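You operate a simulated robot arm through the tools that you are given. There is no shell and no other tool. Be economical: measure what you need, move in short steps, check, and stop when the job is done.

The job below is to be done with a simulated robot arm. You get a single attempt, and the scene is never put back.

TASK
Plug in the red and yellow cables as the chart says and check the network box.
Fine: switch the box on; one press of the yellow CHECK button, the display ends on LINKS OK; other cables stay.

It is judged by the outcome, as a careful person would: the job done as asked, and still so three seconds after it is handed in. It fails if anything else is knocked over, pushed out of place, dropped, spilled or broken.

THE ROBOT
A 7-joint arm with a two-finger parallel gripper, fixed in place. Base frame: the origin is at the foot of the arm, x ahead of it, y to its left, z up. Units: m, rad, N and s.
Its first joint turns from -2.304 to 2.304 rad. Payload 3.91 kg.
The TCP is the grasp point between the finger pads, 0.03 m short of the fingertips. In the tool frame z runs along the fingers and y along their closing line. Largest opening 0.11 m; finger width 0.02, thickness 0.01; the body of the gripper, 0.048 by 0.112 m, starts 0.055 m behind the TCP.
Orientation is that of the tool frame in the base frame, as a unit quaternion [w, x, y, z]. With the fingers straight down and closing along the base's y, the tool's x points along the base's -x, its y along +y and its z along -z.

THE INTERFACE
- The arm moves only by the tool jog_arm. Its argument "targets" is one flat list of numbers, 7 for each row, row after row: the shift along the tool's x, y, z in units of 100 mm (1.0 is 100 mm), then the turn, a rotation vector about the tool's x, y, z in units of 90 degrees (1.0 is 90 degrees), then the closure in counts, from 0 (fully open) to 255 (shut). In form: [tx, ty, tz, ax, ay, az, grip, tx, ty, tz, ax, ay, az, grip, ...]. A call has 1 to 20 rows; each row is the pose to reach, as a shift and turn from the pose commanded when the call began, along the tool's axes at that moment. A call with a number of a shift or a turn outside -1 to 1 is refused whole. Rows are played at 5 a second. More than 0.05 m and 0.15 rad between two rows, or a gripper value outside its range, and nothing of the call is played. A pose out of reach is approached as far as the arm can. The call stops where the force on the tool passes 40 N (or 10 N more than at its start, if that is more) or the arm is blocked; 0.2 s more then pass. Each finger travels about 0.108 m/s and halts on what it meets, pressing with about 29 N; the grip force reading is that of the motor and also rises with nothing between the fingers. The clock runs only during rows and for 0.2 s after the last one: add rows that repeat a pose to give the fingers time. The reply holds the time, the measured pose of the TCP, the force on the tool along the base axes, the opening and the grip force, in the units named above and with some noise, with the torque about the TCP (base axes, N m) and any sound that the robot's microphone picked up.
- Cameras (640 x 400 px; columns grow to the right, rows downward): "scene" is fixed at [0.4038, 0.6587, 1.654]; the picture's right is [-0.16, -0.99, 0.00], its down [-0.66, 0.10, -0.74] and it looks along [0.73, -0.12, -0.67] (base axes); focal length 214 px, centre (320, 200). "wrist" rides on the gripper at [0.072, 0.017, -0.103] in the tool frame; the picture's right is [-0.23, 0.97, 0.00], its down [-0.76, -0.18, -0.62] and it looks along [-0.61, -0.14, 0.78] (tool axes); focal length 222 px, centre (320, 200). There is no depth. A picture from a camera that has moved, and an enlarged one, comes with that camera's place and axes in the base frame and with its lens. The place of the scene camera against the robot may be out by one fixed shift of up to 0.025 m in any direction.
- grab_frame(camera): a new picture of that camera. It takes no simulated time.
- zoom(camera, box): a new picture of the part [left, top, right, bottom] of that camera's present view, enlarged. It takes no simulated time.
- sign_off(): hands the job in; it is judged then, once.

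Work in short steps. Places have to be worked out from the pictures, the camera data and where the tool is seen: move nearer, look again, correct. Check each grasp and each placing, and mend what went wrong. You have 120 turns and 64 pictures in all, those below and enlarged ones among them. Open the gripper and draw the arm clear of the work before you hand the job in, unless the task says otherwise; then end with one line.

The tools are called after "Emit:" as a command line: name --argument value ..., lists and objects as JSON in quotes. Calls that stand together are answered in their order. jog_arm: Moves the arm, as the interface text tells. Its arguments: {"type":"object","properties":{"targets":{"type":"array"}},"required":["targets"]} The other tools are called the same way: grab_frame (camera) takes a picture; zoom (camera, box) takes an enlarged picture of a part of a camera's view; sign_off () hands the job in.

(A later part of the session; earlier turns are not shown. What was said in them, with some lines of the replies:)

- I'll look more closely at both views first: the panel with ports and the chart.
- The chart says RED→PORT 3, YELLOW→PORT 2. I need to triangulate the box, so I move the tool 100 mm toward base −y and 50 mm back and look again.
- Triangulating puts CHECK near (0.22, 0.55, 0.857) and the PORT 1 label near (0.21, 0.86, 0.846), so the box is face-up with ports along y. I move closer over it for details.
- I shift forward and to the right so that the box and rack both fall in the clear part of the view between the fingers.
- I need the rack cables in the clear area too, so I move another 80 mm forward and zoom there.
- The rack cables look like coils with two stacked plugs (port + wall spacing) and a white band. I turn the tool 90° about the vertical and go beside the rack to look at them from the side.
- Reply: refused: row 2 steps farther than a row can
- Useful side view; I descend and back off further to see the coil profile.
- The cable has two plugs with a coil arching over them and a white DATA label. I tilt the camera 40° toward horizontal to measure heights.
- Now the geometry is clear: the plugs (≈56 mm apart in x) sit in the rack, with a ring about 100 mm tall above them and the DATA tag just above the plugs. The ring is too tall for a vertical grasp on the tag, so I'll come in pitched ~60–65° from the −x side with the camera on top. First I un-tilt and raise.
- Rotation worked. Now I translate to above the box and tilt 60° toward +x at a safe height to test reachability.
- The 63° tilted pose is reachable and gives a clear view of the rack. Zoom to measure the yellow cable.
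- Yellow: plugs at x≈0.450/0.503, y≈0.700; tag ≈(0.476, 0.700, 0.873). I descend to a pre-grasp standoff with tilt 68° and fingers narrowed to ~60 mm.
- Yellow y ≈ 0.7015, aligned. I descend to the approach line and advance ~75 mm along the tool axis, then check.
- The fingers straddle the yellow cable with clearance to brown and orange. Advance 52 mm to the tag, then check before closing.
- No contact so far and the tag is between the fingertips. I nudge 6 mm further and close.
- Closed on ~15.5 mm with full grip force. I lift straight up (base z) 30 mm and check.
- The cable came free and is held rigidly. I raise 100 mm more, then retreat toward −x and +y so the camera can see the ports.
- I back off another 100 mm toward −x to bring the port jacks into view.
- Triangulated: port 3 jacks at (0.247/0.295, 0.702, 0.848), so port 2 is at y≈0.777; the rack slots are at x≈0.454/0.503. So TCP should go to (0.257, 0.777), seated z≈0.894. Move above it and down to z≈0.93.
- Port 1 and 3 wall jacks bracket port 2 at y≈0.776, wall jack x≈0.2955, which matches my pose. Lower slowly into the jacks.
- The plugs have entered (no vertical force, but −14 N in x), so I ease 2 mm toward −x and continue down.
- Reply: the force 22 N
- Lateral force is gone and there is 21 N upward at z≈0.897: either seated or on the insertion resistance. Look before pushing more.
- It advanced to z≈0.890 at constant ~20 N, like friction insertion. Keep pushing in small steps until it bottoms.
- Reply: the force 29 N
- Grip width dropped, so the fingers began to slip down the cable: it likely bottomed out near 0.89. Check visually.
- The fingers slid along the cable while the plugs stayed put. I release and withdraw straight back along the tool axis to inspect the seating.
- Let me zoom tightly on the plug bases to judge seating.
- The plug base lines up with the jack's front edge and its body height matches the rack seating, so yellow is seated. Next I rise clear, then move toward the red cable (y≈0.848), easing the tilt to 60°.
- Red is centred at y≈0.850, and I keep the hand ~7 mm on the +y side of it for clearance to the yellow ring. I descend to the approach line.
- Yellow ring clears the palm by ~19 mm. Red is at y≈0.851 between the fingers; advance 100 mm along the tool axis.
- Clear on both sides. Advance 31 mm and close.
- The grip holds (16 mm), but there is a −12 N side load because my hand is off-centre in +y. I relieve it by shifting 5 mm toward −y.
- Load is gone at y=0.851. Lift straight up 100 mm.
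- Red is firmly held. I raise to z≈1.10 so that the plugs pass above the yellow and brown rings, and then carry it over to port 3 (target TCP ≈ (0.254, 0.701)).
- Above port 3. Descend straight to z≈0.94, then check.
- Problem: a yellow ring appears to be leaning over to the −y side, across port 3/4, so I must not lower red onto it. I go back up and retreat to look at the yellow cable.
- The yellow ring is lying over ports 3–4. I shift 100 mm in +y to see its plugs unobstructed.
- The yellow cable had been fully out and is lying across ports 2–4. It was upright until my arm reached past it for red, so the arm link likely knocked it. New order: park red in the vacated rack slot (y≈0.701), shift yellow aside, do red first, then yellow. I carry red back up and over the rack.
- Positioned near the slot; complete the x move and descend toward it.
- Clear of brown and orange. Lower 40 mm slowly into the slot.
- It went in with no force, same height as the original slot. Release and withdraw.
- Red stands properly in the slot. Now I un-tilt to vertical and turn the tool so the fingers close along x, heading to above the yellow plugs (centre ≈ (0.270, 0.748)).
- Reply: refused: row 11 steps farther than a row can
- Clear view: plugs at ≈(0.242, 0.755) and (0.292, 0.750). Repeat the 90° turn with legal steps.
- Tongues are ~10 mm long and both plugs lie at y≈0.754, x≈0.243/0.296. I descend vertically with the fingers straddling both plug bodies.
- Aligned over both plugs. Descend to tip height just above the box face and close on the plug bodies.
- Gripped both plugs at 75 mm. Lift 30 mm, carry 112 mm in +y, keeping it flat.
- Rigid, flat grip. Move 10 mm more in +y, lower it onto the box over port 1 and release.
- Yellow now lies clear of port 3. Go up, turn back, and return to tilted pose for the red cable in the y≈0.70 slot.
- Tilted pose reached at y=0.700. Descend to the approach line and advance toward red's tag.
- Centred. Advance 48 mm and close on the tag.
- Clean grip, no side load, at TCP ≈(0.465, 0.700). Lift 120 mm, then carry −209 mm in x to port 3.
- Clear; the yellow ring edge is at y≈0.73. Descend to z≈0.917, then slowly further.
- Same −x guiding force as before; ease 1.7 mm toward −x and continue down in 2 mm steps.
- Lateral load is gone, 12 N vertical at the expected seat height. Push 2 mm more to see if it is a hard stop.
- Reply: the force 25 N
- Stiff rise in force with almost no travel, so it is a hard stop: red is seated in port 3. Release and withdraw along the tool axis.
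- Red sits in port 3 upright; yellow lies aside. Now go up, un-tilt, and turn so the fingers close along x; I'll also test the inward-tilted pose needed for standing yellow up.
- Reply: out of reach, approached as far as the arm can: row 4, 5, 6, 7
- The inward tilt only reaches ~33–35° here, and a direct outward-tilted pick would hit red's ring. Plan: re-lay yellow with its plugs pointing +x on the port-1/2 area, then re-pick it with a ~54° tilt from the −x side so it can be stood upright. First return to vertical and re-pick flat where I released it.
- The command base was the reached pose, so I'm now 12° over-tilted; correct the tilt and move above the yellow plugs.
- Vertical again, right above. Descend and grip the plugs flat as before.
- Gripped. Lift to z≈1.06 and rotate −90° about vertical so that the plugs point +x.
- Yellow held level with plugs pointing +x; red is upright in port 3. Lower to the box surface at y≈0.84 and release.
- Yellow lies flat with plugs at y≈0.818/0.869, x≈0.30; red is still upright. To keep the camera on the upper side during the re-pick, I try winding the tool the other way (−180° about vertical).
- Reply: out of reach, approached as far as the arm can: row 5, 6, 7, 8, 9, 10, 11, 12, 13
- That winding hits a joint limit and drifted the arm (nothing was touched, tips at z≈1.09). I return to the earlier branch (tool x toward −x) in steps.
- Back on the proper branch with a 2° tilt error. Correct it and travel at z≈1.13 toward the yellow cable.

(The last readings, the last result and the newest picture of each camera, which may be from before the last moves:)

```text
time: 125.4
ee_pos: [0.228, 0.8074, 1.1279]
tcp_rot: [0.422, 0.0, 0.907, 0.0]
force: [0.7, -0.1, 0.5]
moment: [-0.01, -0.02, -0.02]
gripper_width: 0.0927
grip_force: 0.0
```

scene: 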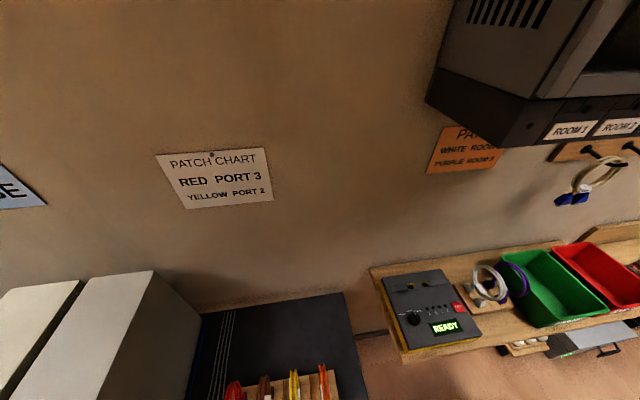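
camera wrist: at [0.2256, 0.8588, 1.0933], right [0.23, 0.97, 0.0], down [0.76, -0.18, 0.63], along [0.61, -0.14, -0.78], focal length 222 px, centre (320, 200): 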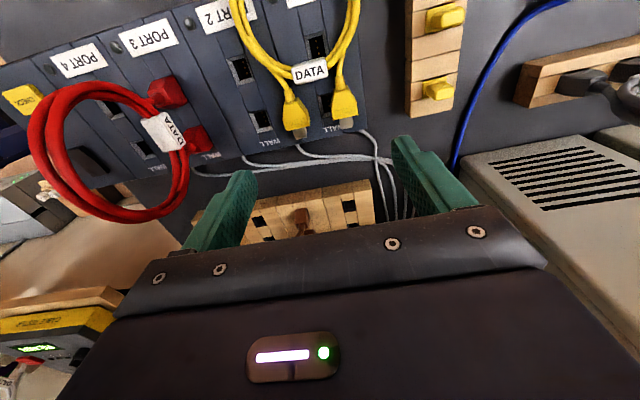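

Tilt is 50° toward +x. Descend to the pre-pick point over the lying yellow cable and look.

Emit:
jog_arm --targets '[0.27, 0.115, 0.23, 0, 0, 0, 40, 0.54, 0.23, 0.47, 0, 0, 0, 40, 0.8, 0.346, 0.7, 0, 0, 0, 40, 0.8, 0.346, 0.7, 0, 0, 0, 40]'

Emit:
jog_arm --targets '[0.27, 0, 0.23, 0, 0, 0, 40, 0.54, 0, 0.47, 0, 0, 0, 40, 0.8, 0, 0.7, 0, 0, 0, 40, 0.8, 0, 0.7, 0, 0, 0, 40]'

Emit:
grab_frame --camera "wrist"

```text
time: 126.4
ee_pos: [0.2297, 0.8413, 1.0211]
tcp_rot: [0.422, 0.001, 0.906, 0.0]
force: [-0.1, 0.3, 0.3]
moment: [0.02, 0.0, -0.03]
gripper_width: 0.0929
grip_force: 0.0
```

```text
time: 127.4
ee_pos: [0.2324, 0.8418, 0.9152]
tcp_rot: [0.422, 0.0, 0.907, 0.0]
force: [0.2, -1.4, 0.0]
moment: [0.01, -0.01, -0.02]
gripper_width: 0.0927
grip_force: 0.1
```

```text
9 pictures are left
camera wrist: at [0.1047, 0.8604, 0.9264], right [0.15, 0.97, 0.17], down [0.01, -0.18, 0.98], along [0.99, -0.14, -0.04], focal length 222 px, centre (320, 200)
```

wrist: 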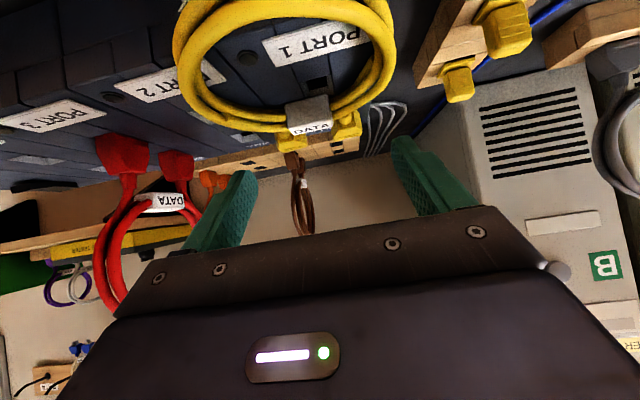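

Yellow is flat and centred at y≈0.843. Advance 59 mm along the tool axis (tips staying ~3 mm above the box) and close on the plugs.

Emit:
jog_arm --targets '[-0.027, 0.01, 0.2, 0, 0, 0, 40, -0.027, 0.01, 0.4, 0, 0, 0, 40, -0.027, 0.01, 0.59, 0, 0, 0, 40, -0.027, 0.01, 0.59, 0, 0, 0, 60, -0.027, 0.01, 0.59, 0, 0, 0, 100, -0.027, 0.01, 0.59, 0, 0, 0, 255, -0.027, 0.01, 0.59, 0, 0, 0, 255]'

```text
time: 129.0
ee_pos: [0.2787, 0.8433, 0.8784]
tcp_rot: [0.422, 0.0, 0.907, 0.0]
force: [0.7, 0.5, -0.1]
moment: [-0.02, -0.02, 0.02]
gripper_width: 0.0756
grip_force: 29.2
```

Both plugs gripped (75.6 mm). Lift 100 mm and then rotate the tool back to vertical.

Emit:
jog_arm --targets '[-0.1, 0, -0.08, 0, 0, 0, 255, -0.35, 0, -0.3, 0, 0, 0, 255, -0.6, 0, -0.5, 0, 0, 0, 255, -0.766, 0, -0.643, 0, 0, 0, 255, -0.766, 0, -0.643, 0, 0, 0, 255]'

Emit:
jog_arm --targets '[-0.06, -0.06, -0.05, 0, 0.08, 0, 255, -0.12, -0.12, -0.1, 0, 0.16, 0, 255, -0.18, -0.18, -0.15, 0, 0.24, 0, 255, -0.24, -0.24, -0.2, 0, 0.32, 0, 255, -0.3, -0.3, -0.25, 0, 0.4, 0, 255, -0.36, -0.36, -0.3, 0, 0.48, 0, 255, -0.383, -0.4, -0.32, 0, 0.556, 0, 255, -0.383, -0.4, -0.32, 0, 0.556, 0, 255]'

Emit:
grab_frame --camera "wrist"

```text
time: 130.2
ee_pos: [0.2789, 0.8448, 0.9789]
tcp_rot: [0.422, 0.0, 0.907, 0.0]
force: [-0.1, -1.0, -1.1]
moment: [0.02, -0.03, 0.0]
gripper_width: 0.0753
grip_force: 29.5
```

```text
time: 132.0
ee_pos: [0.2775, 0.8034, 1.0296]
tcp_rot: [-0.001, 0.001, 1.0, 0.001]
force: [0.4, -0.8, 0.6]
moment: [0.02, -0.02, -0.01]
gripper_width: 0.075
grip_force: 29.1
```

```text
8 pictures are left
camera wrist: at [0.2051, 0.822, 1.1332], right [0.23, 0.97, 0.0], down [0.76, -0.18, 0.62], along [0.6, -0.14, -0.78], focal length 222 px, centre (320, 200)
```

wrist: 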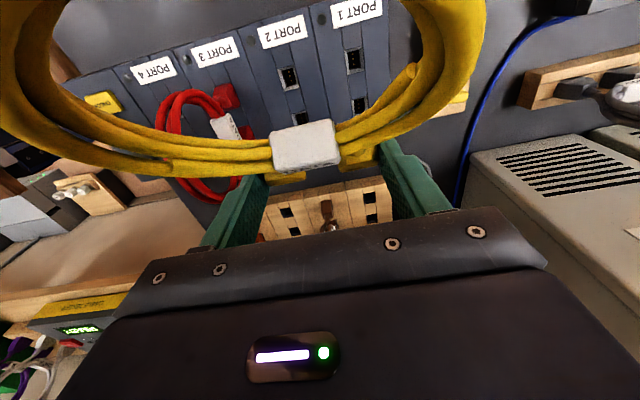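

Holding well, nose-down 50°. Now yaw +90° about vertical (tool az −1) so plugs line up along x.

Emit:
jog_arm --targets '[0, 0, 0, 0, 0, -0.09, 255, 0, 0, 0, 0, 0, -0.18, 255, 0, 0, 0, 0, 0, -0.27, 255, 0, 0, 0, 0, 0, -0.36, 255, 0, 0, 0, 0, 0, -0.45, 255, 0, 0, 0, 0, 0, -0.54, 255, 0, 0, 0, 0, 0, -0.63, 255, 0, 0, 0, 0, 0, -0.72, 255, 0, 0, 0, 0, 0, -0.81, 255, 0, 0, 0, 0, 0, -0.9, 255, 0, 0, 0, 0, 0, -0.95, 255, 0, 0, 0, 0, 0, -1, 255, 0, 0, 0, 0, 0, -1, 255]'

Emit:
jog_arm --targets '[0, 0, 0.1, 0, 0.07, 0, 255, 0, 0, 0.2, 0, 0.14, 0, 255, 0, 0, 0.3, 0, 0.21, 0, 255, 0, 0, 0.3, 0, 0.28, 0, 255, 0, 0, 0.3, 0, 0.33, 0, 255, 0, 0, 0.3, 0, 0.33, 0, 255]'

```text
time: 134.8
ee_pos: [0.2788, 0.8033, 1.0294]
tcp_rot: [0.001, 0.707, -0.707, -0.001]
force: [-0.1, 0.4, -1.0]
moment: [0.05, 0.0, 0.0]
gripper_width: 0.0753
grip_force: 29.2
```

```text
time: 136.2
ee_pos: [0.2784, 0.8025, 0.9991]
tcp_rot: [-0.182, -0.683, 0.684, -0.181]
force: [-0.3, 1.0, -0.8]
moment: [0.02, 0.01, 0.02]
gripper_width: 0.0753
grip_force: 28.6
```

29.7° inward tilt reached without limits. Add the last 10° (upright cable) while lowering toward the hover point above port 2, then look.

Emit:
jog_arm --targets '[-0.06, 0.03, 0.17, 0, 0.04, 0, 255, -0.12, 0.06, 0.34, 0, 0.08, 0, 255, -0.197, 0.094, 0.52, 0, 0.115, 0, 255, -0.197, 0.094, 0.52, 0, 0.115, 0, 255]'

Emit:
grab_frame --camera "wrist"

```text
time: 137.2
ee_pos: [0.2683, 0.795, 0.9427]
tcp_rot: [-0.243, -0.664, 0.664, -0.242]
force: [0.2, 0.0, -0.6]
moment: [0.03, 0.01, 0.02]
gripper_width: 0.0754
grip_force: 29.3
```

```text
7 pictures are left
camera wrist: at [0.251, 0.8069, 1.0698], right [-0.97, 0.17, -0.14], down [0.18, 0.98, -0.01], along [0.14, -0.04, -0.99], focal length 222 px, centre (320, 200)
```

wrist: 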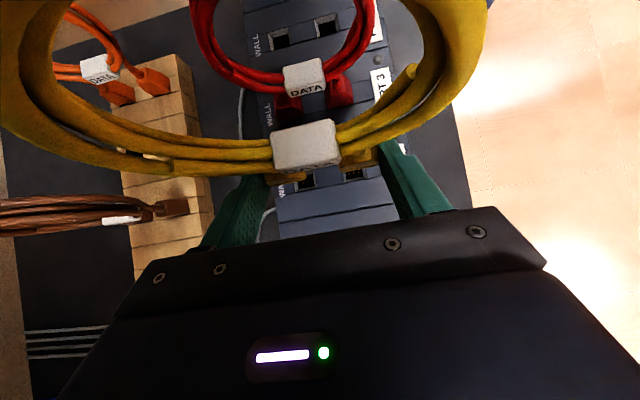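

Upright, and the plugs (x≈0.244/0.295, y≈0.779) line up with port 2's jacks (0.245/0.296, 0.777). Nudge +1 mm x, −1 mm y and descend to just above entry.

Emit:
jog_arm --targets '[-0.12, -0.01, 0.15, 0, 0, 0, 255, -0.24, -0.01, 0.29, 0, 0, 0, 255, -0.29, -0.01, 0.358, 0, 0, 0, 255, -0.29, -0.01, 0.358, 0, 0, 0, 255]'

```text
time: 138.2
ee_pos: [0.2702, 0.7933, 0.8985]
tcp_rot: [0.241, 0.665, -0.664, 0.241]
force: [0.6, 0.0, -1.1]
moment: [0.01, 0.0, -0.01]
gripper_width: 0.0752
grip_force: 29.0
```

No contact yet. Continue down in 2–3 mm steps.

Emit:
jog_arm --targets '[-0.016, 0, 0.019, 0, 0, 0, 255, -0.032, 0, 0.038, 0, 0, 0, 255, -0.048, 0, 0.057, 0, 0, 0, 255, -0.064, 0, 0.077, 0, 0, 0, 255, -0.064, 0, 0.077, 0, 0, 0, 255]'

```text
time: 139.4
ee_pos: [0.2697, 0.7934, 0.8881]
tcp_rot: [-0.243, -0.664, 0.665, -0.241]
force: [0.2, -0.4, -1.6]
moment: [0.03, -0.03, 0.01]
gripper_width: 0.0753
grip_force: 29.0
```

Emit:
jog_arm --targets '[-0.013, 0, 0.015, 0, 0, 0, 255, -0.026, 0, 0.031, 0, 0, 0, 255, -0.039, 0, 0.046, 0, 0, 0, 255, -0.039, 0, 0.046, 0, 0, 0, 255]'

```text
time: 140.4
ee_pos: [0.2695, 0.7942, 0.8821]
tcp_rot: [-0.243, -0.664, 0.664, -0.242]
force: [0.2, -0.2, -0.4]
moment: [0.02, 0.0, 0.05]
gripper_width: 0.075
grip_force: 29.5
```

Still free at z=0.882. Continue in 1 mm rows, watching the force.

Emit:
jog_arm --targets '[-0.0064, 0, 0.0077, 0, 0, 0, 255, -0.0129, 0, 0.0153, 0, 0, 0, 255, -0.0193, 0, 0.023, 0, 0, 0, 255, -0.0257, 0, 0.0306, 0, 0, 0, 255, -0.0257, 0, 0.0306, 0, 0, 0, 255]'

```text
time: 141.6
ee_pos: [0.2711, 0.7946, 0.8799]
tcp_rot: [-0.242, -0.664, 0.665, -0.241]
force: [-0.2, 7.7, 19.4]
moment: [-0.04, -0.83, 0.36]
gripper_width: 0.0751
grip_force: 29.1
```

Contact: 19 N with a moment implying the far fingertip (x≈+0.043) touches the box face, so the plugs are essentially in but I need a higher grip to seat them. I release, raise 8 mm, re-grip the plug bodies and push.

Emit:
jog_arm --targets '[0.013, 0, -0.015, 0, 0, 0, 255, 0.013, 0, -0.015, 0, 0, 0, 60, 0.013, 0, -0.015, 0, 0, 0, 50, 0.04, 0, -0.046, 0, 0, 0, 50, 0.064, 0, -0.0766, 0, 0, 0, 50, 0.064, 0, -0.0766, 0, 0, 0, 50]'

Emit:
zoom --camera "wrist" --box '[200, 60, 440, 240]'

```text
time: 143.0
ee_pos: [0.2689, 0.7947, 0.8874]
tcp_rot: [-0.243, -0.664, 0.665, -0.241]
force: [-0.1, 0.1, 0.4]
moment: [-0.02, 0.02, -0.01]
gripper_width: 0.0886
grip_force: 0.1
```

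```text
2.22 times, centred on (320, 150) of wrist
camera zoom: at [0.2521, 0.8065, 1.0139], right [-0.97, 0.17, -0.14], down [0.18, 0.98, -0.01], along [0.14, -0.04, -0.99], focal length 494 px, centre (320, 311)
```

zoom: 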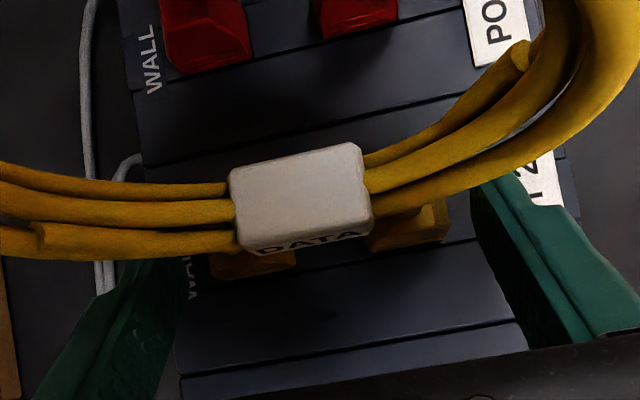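

Yellow stands on its own in port 2. Re-grip at this higher point and push down in 1 mm steps.

Emit:
jog_arm --targets '[0, 0, 0, 0, 0, 0, 100, 0, 0, 0, 0, 0, 0, 255, 0, 0, 0, 0, 0, 0, 255, -0.0064, 0, 0.0077, 0, 0, 0, 255, -0.0129, 0, 0.0153, 0, 0, 0, 255, -0.0193, 0, 0.023, 0, 0, 0, 255, -0.0193, 0, 0.023, 0, 0, 0, 255]'

```text
time: 144.6
ee_pos: [0.2694, 0.794, 0.8849]
tcp_rot: [-0.242, -0.664, 0.665, -0.241]
force: [-1.8, 2.9, 21.5]
moment: [-0.17, 0.07, -0.05]
gripper_width: 0.0756
grip_force: 28.9
```

21 N, now centred with no moment: both plugs bear evenly. One more small push to confirm the hard stop.

Emit:
jog_arm --targets '[-0.0064, 0, 0.0077, 0, 0, 0, 255, -0.0129, 0, 0.0153, 0, 0, 0, 255, -0.0129, 0, 0.0153, 0, 0, 0, 255]'

```text
time: 145.4
ee_pos: [0.2704, 0.7945, 0.8828]
tcp_rot: [0.242, 0.665, -0.664, 0.242]
force: [-3.6, 1.2, 22.0]
moment: [-0.27, 0.14, -0.04]
gripper_width: 0.0754
grip_force: 28.5
```

It moved 2 mm at constant ~22 N (friction insertion or slip). Continue 2 mm more.

Emit:
jog_arm --targets '[-0.0064, 0, 0.0077, 0, 0, 0, 255, -0.0129, 0, 0.0153, 0, 0, 0, 255, -0.0129, 0, 0.0153, 0, 0, 0, 255]'

Emit:
zoom --camera "wrist" --box '[200, 60, 440, 240]'

```text
time: 146.2
ee_pos: [0.2708, 0.7935, 0.88]
tcp_rot: [0.242, 0.665, -0.664, 0.242]
force: [-3.7, -0.8, 22.2]
moment: [-0.33, 0.08, -0.06]
gripper_width: 0.0752
grip_force: 28.9
```

```text
2.22 times, centred on (320, 150) of wrist
camera zoom: at [0.2521, 0.8062, 1.0076], right [-0.97, 0.17, -0.14], down [0.18, 0.98, -0.01], along [0.14, -0.04, -0.99], focal length 494 px, centre (320, 311)
```

zoom: 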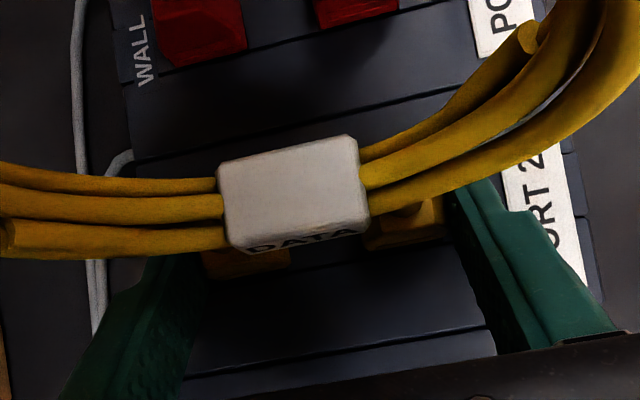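

Comparing tag sizes, the cable is no longer moving: the fingers slip at 22 N against a hard stop, so yellow is seated. Release and back off along the tool axis.

Emit:
jog_arm --targets '[0.01, 0, -0.01, 0, 0, 0, 255, 0.01, 0, -0.01, 0, 0, 0, 60, 0.01, 0, -0.01, 0, 0, 0, 50, 0.01, 0, -0.01, 0, 0, 0, 50, 0.01, 0, -0.2, 0, 0, 0, 50, 0.01, 0, -0.4, 0, 0, 0, 50, 0.01, 0, -0.6, 0, 0, 0, 50, 0.01, 0, -0.6, 0, 0, 0, 50]'

```text
time: 148.0
ee_pos: [0.2613, 0.8086, 0.9115]
tcp_rot: [0.24, 0.665, -0.664, 0.242]
force: [0.2, -0.3, 0.4]
moment: [0.01, 0.0, -0.05]
gripper_width: 0.0883
grip_force: 0.0
out of reach, approached as far as the arm can: row 6, 7, 8
```

Reach-limited on that line. I reduce the inward tilt while moving +y, which takes the fingers away from the ring, and then go up.

Emit:
jog_arm --targets '[-0.03, 0, -0.025, 0, -0.07, 0, 50, -0.08, 0, -0.065, 0, -0.14, 0, 50, -0.15, -0.04, -0.13, 0, -0.21, 0, 50, -0.23, -0.08, -0.193, 0, -0.28, 0, 50, -0.23, -0.08, -0.193, 0, -0.28, 0, 50]'

Emit:
grab_frame --camera "wrist"

```text
time: 149.2
ee_pos: [0.2709, 0.8385, 0.9107]
tcp_rot: [0.092, 0.701, -0.701, 0.09]
force: [0.3, -0.3, -0.3]
moment: [0.0, 0.0, 0.01]
gripper_width: 0.0884
grip_force: 0.1
```

```text
4 pictures are left
camera wrist: at [0.2522, 0.7965, 1.0299], right [-0.97, 0.22, -0.06], down [0.18, 0.9, 0.41], along [0.14, 0.39, -0.91], focal length 222 px, centre (320, 200)
```

wrist: 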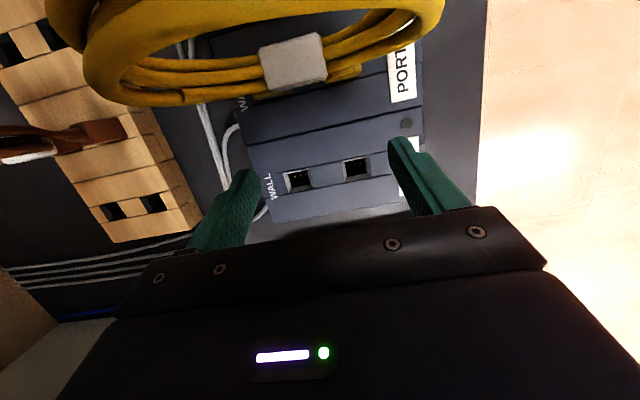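

Yellow is upright and seated, the port 1 jacks are empty. Now close the fingers, rise, straighten, and head for the switch near (0.289, 0.555).

Emit:
jog_arm --targets '[0.1, 0, -0.4, 0, 0, 0, 50, 0.2, 0, -0.8, 0, 0, 0, 120, 0.255, 0, -0.967, 0, -0.08, 0, 255, 0.255, 0, -0.967, 0, -0.165, 0, 255, 0.255, 0, -0.967, 0, -0.165, 0, 255]'

Emit:
jog_arm --targets '[0, 0, -0.4, 0, 0, 0, 255, 0.3, 0, -0.7, 0, 0, 0, 255, 0.65, 0, -0.7, 0, 0, 0, 255, 1, 0, -0.7, 0, 0, 0, 255, 1, 0, -0.7, 0, 0, 0, 255]'

Emit:
jog_arm --targets '[0.33, 0, 0, 0, 0, 0, 255, 0.66, 0, 0, 0, 0, 0, 255, 1, 0, 0, 0, 0, 0, 255, 1, 0, 0, 0, 0, 0, 255]'

Emit:
jog_arm --targets '[0.33, 0, 0, 0, 0, 0, 255, 0.66, 0, 0, 0, 0, 0, 255, 1, 0, 0, 0, 0, 0, 255, 1, 0, 0, 0, 0, 0, 255]'

```text
time: 150.4
ee_pos: [0.2705, 0.8384, 1.0109]
tcp_rot: [0.001, 0.708, -0.707, -0.001]
force: [-0.4, -1.0, 0.1]
moment: [0.01, 0.02, 0.0]
gripper_width: 0.0002
grip_force: 29.3
```

```text
time: 151.6
ee_pos: [0.2694, 0.7396, 1.0814]
tcp_rot: [0.001, 0.707, -0.707, 0.0]
force: [0.1, 0.0, 0.4]
moment: [0.0, 0.04, -0.02]
gripper_width: 0.0002
grip_force: 30.0
```

```text
time: 152.6
ee_pos: [0.27, 0.6391, 1.0822]
tcp_rot: [-0.001, -0.707, 0.707, 0.001]
force: [-0.2, -0.3, -0.4]
moment: [-0.03, 0.02, -0.02]
gripper_width: 0.0
grip_force: 28.7
```

```text
time: 153.6
ee_pos: [0.2697, 0.5387, 1.0815]
tcp_rot: [0.0, 0.707, -0.707, -0.001]
force: [0.0, -1.0, 0.8]
moment: [-0.02, -0.01, 0.0]
gripper_width: 0.0002
grip_force: 28.9
```

Now a single enlarged view to see the switch state, CHECK and the two plugged cables.

Emit:
zoom --camera "wrist" --box '[255, 60, 415, 210]'

```text
2.67 times, centred on (335, 135) of wrist
camera zoom: at [0.2521, 0.4679, 1.1851], right [-0.97, 0.23, 0.0], down [0.18, 0.76, 0.62], along [0.14, 0.61, -0.78], focal length 592 px, centre (280, 373)
```

zoom: 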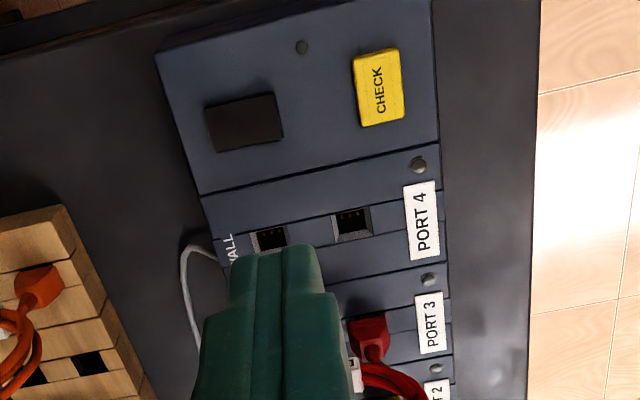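

Switch rocker is ~40 mm long centred at (0.291, 0.554), CHECK at (0.22, 0.554); red looks fine. I press the rocker's far (+x) end first with closed fingers and listen for a click.

Emit:
jog_arm --targets '[-0.08, -0.17, 0.2, 0, 0, 0, 255, -0.153, -0.34, 0.5, 0, 0, 0, 255, -0.153, -0.34, 0.9, 0, 0, 0, 255, -0.153, -0.34, 1, 0, 0, 0, 255, -0.153, -0.34, 1, 0, 0, 0, 255]'

Emit:
jog_arm --targets '[0, 0, 0.3, 0, 0, 0, 255, 0, 0, 0.6, 0, 0, 0, 255, 0, 0, 0.75, 0, 0, 0, 255, 0, 0, 0.8, 0, 0, 0, 255, 0, 0, 0.8, 0, 0, 0, 255]'

```text
time: 154.8
ee_pos: [0.3033, 0.5547, 0.9813]
tcp_rot: [0.0, -0.707, 0.708, 0.001]
force: [-0.5, 0.5, 0.7]
moment: [-0.01, 0.0, 0.01]
gripper_width: 0.0
grip_force: 28.7
```

```text
time: 156.0
ee_pos: [0.3036, 0.5549, 0.9004]
tcp_rot: [0.0, 0.707, -0.707, 0.001]
force: [0.4, 0.1, 1.0]
moment: [-0.02, -0.03, 0.03]
gripper_width: 0.0001
grip_force: 29.0
```

Tip is at z≈0.870, no contact yet. Press down in 1.5 mm steps.

Emit:
jog_arm --targets '[0, 0, 0.02, 0, 0, 0, 255, 0, 0, 0.04, 0, 0, 0, 255, 0, 0, 0.055, 0, 0, 0, 255, 0, 0, 0.07, 0, 0, 0, 255, 0, 0, 0.085, 0, 0, 0, 255, 0, 0, 0.1, 0, 0, 0, 255, 0, 0, 0.1, 0, 0, 0, 255]'

```text
time: 157.6
ee_pos: [0.3034, 0.5536, 0.891]
tcp_rot: [-0.001, -0.707, 0.708, 0.001]
force: [1.0, 0.1, -0.6]
moment: [0.01, -0.02, 0.03]
gripper_width: 0.0002
grip_force: 28.9
```

Emit:
jog_arm --targets '[0, 0, 0.015, 0, 0, 0, 255, 0, 0, 0.03, 0, 0, 0, 255, 0, 0, 0.045, 0, 0, 0, 255, 0, 0, 0.06, 0, 0, 0, 255, 0, 0, 0.06, 0, 0, 0, 255]'

```text
time: 158.9
ee_pos: [0.3039, 0.5555, 0.887]
tcp_rot: [0.001, -0.707, 0.707, 0.001]
force: [-2.4, -10.3, 11.0]
moment: [-0.31, 0.15, 0.1]
gripper_width: 0.0001
grip_force: 29.3
stopped in row 5: the force on the tool passed its limit at 41 N (the readings are from after the stop); the commanded pose is now the measured one
```

Hard at this end, no click: it is already down. Raise and press the other (−x) end at x≈0.279.

Emit:
jog_arm --targets '[0, 0, -0.15, 0, 0, 0, 255, 0, 0, -0.25, 0, 0, 0, 255, 0, 0.25, -0.25, 0, 0, 0, 255, 0, 0.25, -0.2, 0, 0, 0, 255, 0, 0.25, -0.15, 0, 0, 0, 255, 0, 0.25, -0.15, 0, 0, 0, 255]'

Emit:
jog_arm --targets '[0, 0, 0.02, 0, 0, 0, 255, 0, 0, 0.04, 0, 0, 0, 255, 0, 0, 0.06, 0, 0, 0, 255, 0, 0, 0.08, 0, 0, 0, 255, 0, 0, 0.1, 0, 0, 0, 255, 0, 0, 0.115, 0, 0, 0, 255, 0, 0, 0.13, 0, 0, 0, 255, 0, 0, 0.13, 0, 0, 0, 255]'

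```text
time: 160.3
ee_pos: [0.2789, 0.555, 0.9005]
tcp_rot: [0.001, 0.707, -0.707, -0.001]
force: [0.2, -0.3, 0.8]
moment: [-0.02, 0.03, 0.01]
gripper_width: 0.0
grip_force: 29.6
```

```text
time: 162.1
ee_pos: [0.2785, 0.5549, 0.8886]
tcp_rot: [0.001, -0.707, 0.707, 0.001]
force: [-0.9, -0.3, 0.9]
moment: [0.01, 0.04, 0.02]
gripper_width: 0.0004
grip_force: 29.5
```

Emit:
jog_arm --targets '[0, 0, 0.01, 0, 0, 0, 255, 0, 0, 0.02, 0, 0, 0, 255, 0, 0, 0.03, 0, 0, 0, 255, 0, 0, 0.04, 0, 0, 0, 255, 0, 0, 0.05, 0, 0, 0, 255, 0, 0, 0.05, 0, 0, 0, 255]'

```text
time: 163.1
ee_pos: [0.2792, 0.5537, 0.8868]
tcp_rot: [0.001, -0.707, 0.707, 0.001]
force: [-1.1, -9.3, 15.6]
moment: [-0.36, -0.11, -0.07]
gripper_width: 0.0
grip_force: 29.1
stopped in row 4: the force on the tool passed its limit at 44 N (the readings are from after the stop); the commanded pose is now the measured one
```

Both x-ends are equally hard, and the −y side force shows the rocker top slopes: its raised side is +y. Press there, at (0.291, 0.568).

Emit:
jog_arm --targets '[0, 0, -0.15, 0, 0, 0, 255, -0.14, -0.12, -0.15, 0, 0, 0, 255, -0.14, -0.12, -0.1, 0, 0, 0, 255, -0.14, -0.12, -0.08, 0, 0, 0, 255, -0.14, -0.12, -0.06, 0, 0, 0, 255, -0.14, -0.12, -0.045, 0, 0, 0, 255, -0.14, -0.12, -0.03, 0, 0, 0, 255, -0.14, -0.12, -0.015, 0, 0, 0, 255, -0.14, -0.12, 0, 0, 0, 0, 255, -0.14, -0.12, 0, 0, 0, 0, 255]'

```text
time: 165.3
ee_pos: [0.2906, 0.569, 0.8865]
tcp_rot: [-0.002, 0.707, -0.707, -0.001]
force: [2.5, -10.4, 30.8]
moment: [-0.57, -0.11, 0.11]
gripper_width: 0.0
grip_force: 29.3
```

31 N with no click yet; push slightly further here.

Emit:
jog_arm --targets '[0, 0, 0.006, 0, 0, 0, 255, 0, 0, 0.012, 0, 0, 0, 255, 0, 0, 0.018, 0, 0, 0, 255, 0, 0, 0.018, 0, 0, 0, 255]'

```text
time: 165.7
ee_pos: [0.2914, 0.5713, 0.8876]
tcp_rot: [0.004, -0.706, 0.708, 0.002]
force: [-0.3, -4.2, 11.0]
moment: [-0.24, -0.03, -0.02]
gripper_width: 0.0
grip_force: 28.4
stopped in row 1: the force on the tool passed its limit at 44 N (the readings are from after the stop); the commanded pose is now the measured one
```

+y side is rigid too, and the moments place the contact toward the −y edge, so the raised side is probably −y. Raise and press at (0.291, 0.542).

Emit:
jog_arm --targets '[0, 0, -0.15, 0, 0, 0, 255, 0.15, 0, -0.2, 0, 0, 0, 255, 0.29, 0, -0.2, 0, 0, 0, 255, 0.29, 0, -0.15, 0, 0, 0, 255, 0.29, 0, -0.12, 0, 0, 0, 255, 0.29, 0, -0.09, 0, 0, 0, 255, 0.29, 0, -0.07, 0, 0, 0, 255, 0.29, 0, -0.05, 0, 0, 0, 255, 0.29, 0, -0.05, 0, 0, 0, 255]'

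```text
time: 167.7
ee_pos: [0.2911, 0.541, 0.8916]
tcp_rot: [0.003, -0.707, 0.707, 0.002]
force: [-0.1, 0.6, -0.1]
moment: [-0.01, 0.01, -0.04]
gripper_width: 0.0
grip_force: 29.1
```

Emit:
jog_arm --targets '[0, 0, 0.015, 0, 0, 0, 255, 0, 0, 0.03, 0, 0, 0, 255, 0, 0, 0.045, 0, 0, 0, 255, 0, 0, 0.06, 0, 0, 0, 255, 0, 0, 0.07, 0, 0, 0, 255, 0, 0, 0.07, 0, 0, 0, 255]'

```text
time: 168.8
ee_pos: [0.2913, 0.5412, 0.8878]
tcp_rot: [0.003, -0.707, 0.707, 0.001]
force: [-2.6, -8.5, 15.2]
moment: [-0.29, 0.07, 0.02]
gripper_width: 0.0002
grip_force: 29.2
stopped in row 5: the force on the tool passed its limit at 46 N (the readings are from after the stop); the commanded pose is now the measured one
```

Rigid everywhere at z≈0.857, so I need a close look at the switch. Raise and back off to −y for an enlarged view.

Emit:
jog_arm --targets '[0.05, 0.05, -0.3, 0, 0, 0, 255, 0.3, 0.15, -0.6, 0, 0, 0, 255, 0.5, 0.25, -0.7, 0, 0, 0, 255, 0.5, 0.25, -0.7, 0, 0, 0, 255]'

Emit:
zoom --camera "wrist" --box '[260, 80, 400, 180]'

```text
time: 169.8
ee_pos: [0.2658, 0.4906, 0.9567]
tcp_rot: [0.002, -0.706, 0.708, 0.002]
force: [0.1, 0.5, 0.1]
moment: [-0.02, -0.03, 0.0]
gripper_width: 0.0003
grip_force: 28.7
```

```text
4.00 times, centred on (330, 130) of wrist
camera zoom: at [0.2488, 0.4196, 1.06], right [-0.97, 0.23, 0.0], down [0.18, 0.76, 0.63], along [0.14, 0.61, -0.78], focal length 888 px, centre (280, 480)
```

zoom: 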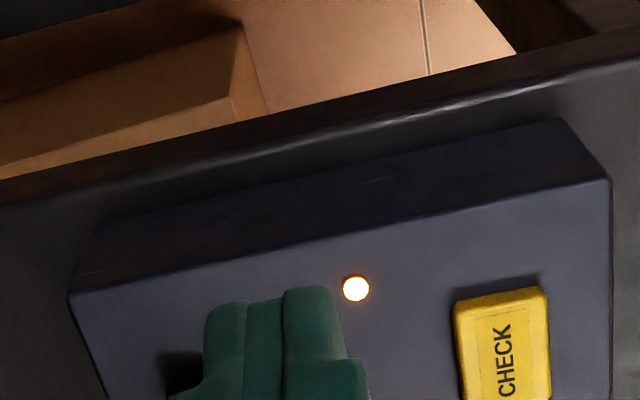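

The power LED beside the switch is now lit (it was dark before), so the box is on. Next, the single CHECK press at (0.2195, 0.553): first hover above it.

Emit:
jog_arm --targets '[-0.2, 0.15, 0, 0, 0, 0, 255, -0.4, 0.3, 0, 0, 0, 0, 255, -0.624, 0.463, 0.1, 0, 0, 0, 255, -0.624, 0.463, 0.4, 0, 0, 0, 255, -0.624, 0.463, 0.5, 0, 0, 0, 255, -0.624, 0.463, 0.5, 0, 0, 0, 255]'

```text
time: 171.2
ee_pos: [0.2206, 0.5544, 0.9062]
tcp_rot: [0.004, -0.707, 0.708, 0.001]
force: [0.9, 0.0, -0.7]
moment: [-0.02, 0.02, 0.01]
gripper_width: 0.0
grip_force: 28.9
```

Directly above CHECK. One press: down steadily, brief hold, then up, in one call.

Emit:
jog_arm --targets '[0, 0, 0.08, 0, 0, 0, 255, 0, 0, 0.12, 0, 0, 0, 255, 0, 0, 0.15, 0, 0, 0, 255, 0, 0, 0.18, 0, 0, 0, 255, 0, 0, 0.21, 0, 0, 0, 255, 0, 0, 0.23, 0, 0, 0, 255, 0, 0, 0.23, 0, 0, 0, 255, 0, 0, 0, 0, 0, 0, 255, 0, 0, -0.4, 0, 0, 0, 255, 0, 0, -0.4, 0, 0, 0, 255]'

```text
time: 173.4
ee_pos: [0.2204, 0.5536, 0.9468]
tcp_rot: [0.003, -0.706, 0.708, 0.002]
force: [-0.1, 0.2, 0.1]
moment: [-0.01, -0.01, -0.02]
gripper_width: 0.0
grip_force: 29.1
heard: click
```

A click was heard. I withdraw upward, open the gripper, and then use a picture of the scene to look for the display.

Emit:
jog_arm --targets '[0.2, 0, -0.4, 0, 0, 0, 255, 0.5, 0, -0.8, 0, 0, 0, 200, 0.8, 0, -1, 0, 0, 0, 150, 1, 0, -1, 0, 0, 0, 100, 1, 0, -1, 0, 0, 0, 100]'

Emit:
grab_frame --camera "wrist"

```text
time: 174.7
ee_pos: [0.2201, 0.4533, 1.0469]
tcp_rot: [0.003, -0.707, 0.707, 0.002]
force: [0.1, -0.6, -0.2]
moment: [-0.02, 0.01, -0.02]
gripper_width: 0.067
grip_force: 0.1
```

```text
1 pictures are left
camera wrist: at [0.2016, 0.3814, 1.15], right [-0.97, 0.23, 0.0], down [0.18, 0.76, 0.63], along [0.14, 0.61, -0.78], focal length 222 px, centre (320, 200)
```

wrist: 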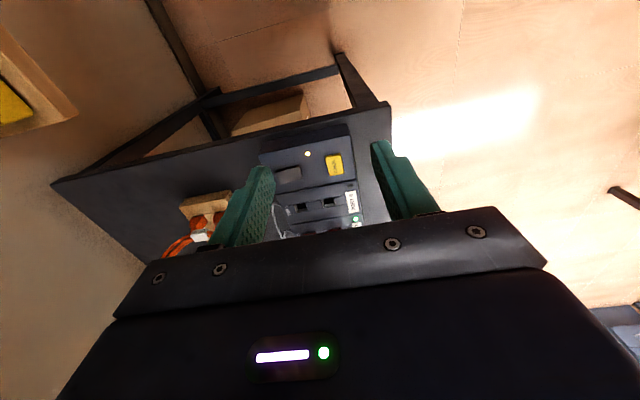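

Power LED and a green LED near port 3 are lit. I return to roughly the starting pose for a last clear look at the port LEDs, keeping well above the cables.

Emit:
jog_arm --targets '[0, 0, -0.3, 0, 0, 0.09, 60, 0, 0, -0.6, 0, 0, 0.18, 0, 0, 0, -1, 0, 0, 0.27, 0, -0.1, 0, -1, 0, 0, 0.36, 0, -0.2, 0, -1, 0, 0, 0.45, 0, -0.3, 0, -1, 0, 0, 0.54, 0, -0.45, 0, -1, 0, 0, 0.63, 0, -0.6, 0, -1, 0, 0, 0.72, 0, -0.75, 0, -1, 0, 0, 0.81, 0, -0.9, 0, -1, 0, 0, 0.9, 0, -1, 0, -1, 0, 0, 0.95, 0, -1, 0, -1, 0, 0, 1, 0, -1, 0, -1, 0, 0, 1, 0]'

Emit:
jog_arm --targets '[0.1, 0.3, -0.2, 0, 0, 0, 0, 0.2, 0.55, -0.5, 0, 0, 0, 0, 0.2, 0.55, -0.5, 0, 0, 0, 0]'

```text
time: 177.4
ee_pos: [0.2203, 0.5516, 1.1463]
tcp_rot: [0.0, 0.0, 1.0, 0.004]
force: [-0.4, 0.5, -1.3]
moment: [0.02, 0.01, -0.03]
gripper_width: 0.1101
grip_force: 0.0
```

```text
time: 178.2
ee_pos: [0.1994, 0.6074, 1.1972]
tcp_rot: [0.001, 0.0, 1.0, 0.003]
force: [-0.4, -0.4, 0.0]
moment: [-0.01, -0.02, -0.01]
gripper_width: 0.1097
grip_force: 0.0
```

Back at the starting pose with the gripper open; last picture, framing the box.

Emit:
zoom --camera "wrist" --box '[260, 10, 500, 160]'

```text
2.67 times, centred on (380, 85) of wrist
camera zoom: at [0.1263, 0.6245, 1.3015], right [0.23, 0.97, 0.01], down [0.76, -0.18, 0.62], along [0.61, -0.14, -0.78], focal length 592 px, centre (160, 507)
```

zoom: 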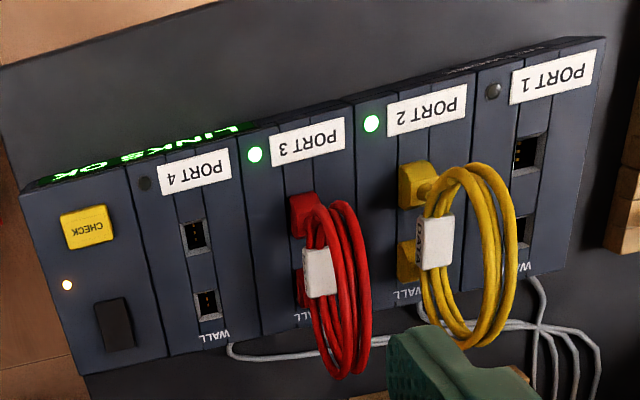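

The display on the box's front edge reads LINKS OK. Red in port 3 and yellow in port 2 both show green LEDs, and the power LED is on. The arm is clear and the gripper is open, so I hand in.

Emit:
sign_off

```text
The job is handed in.
```

The job is done and handed in: red is in port 3, yellow is in port 2, the box is on, and after one CHECK press the display reads LINKS OK. Along the way the yellow cable came out of port 2 and tipped over once, so I re-seated it.
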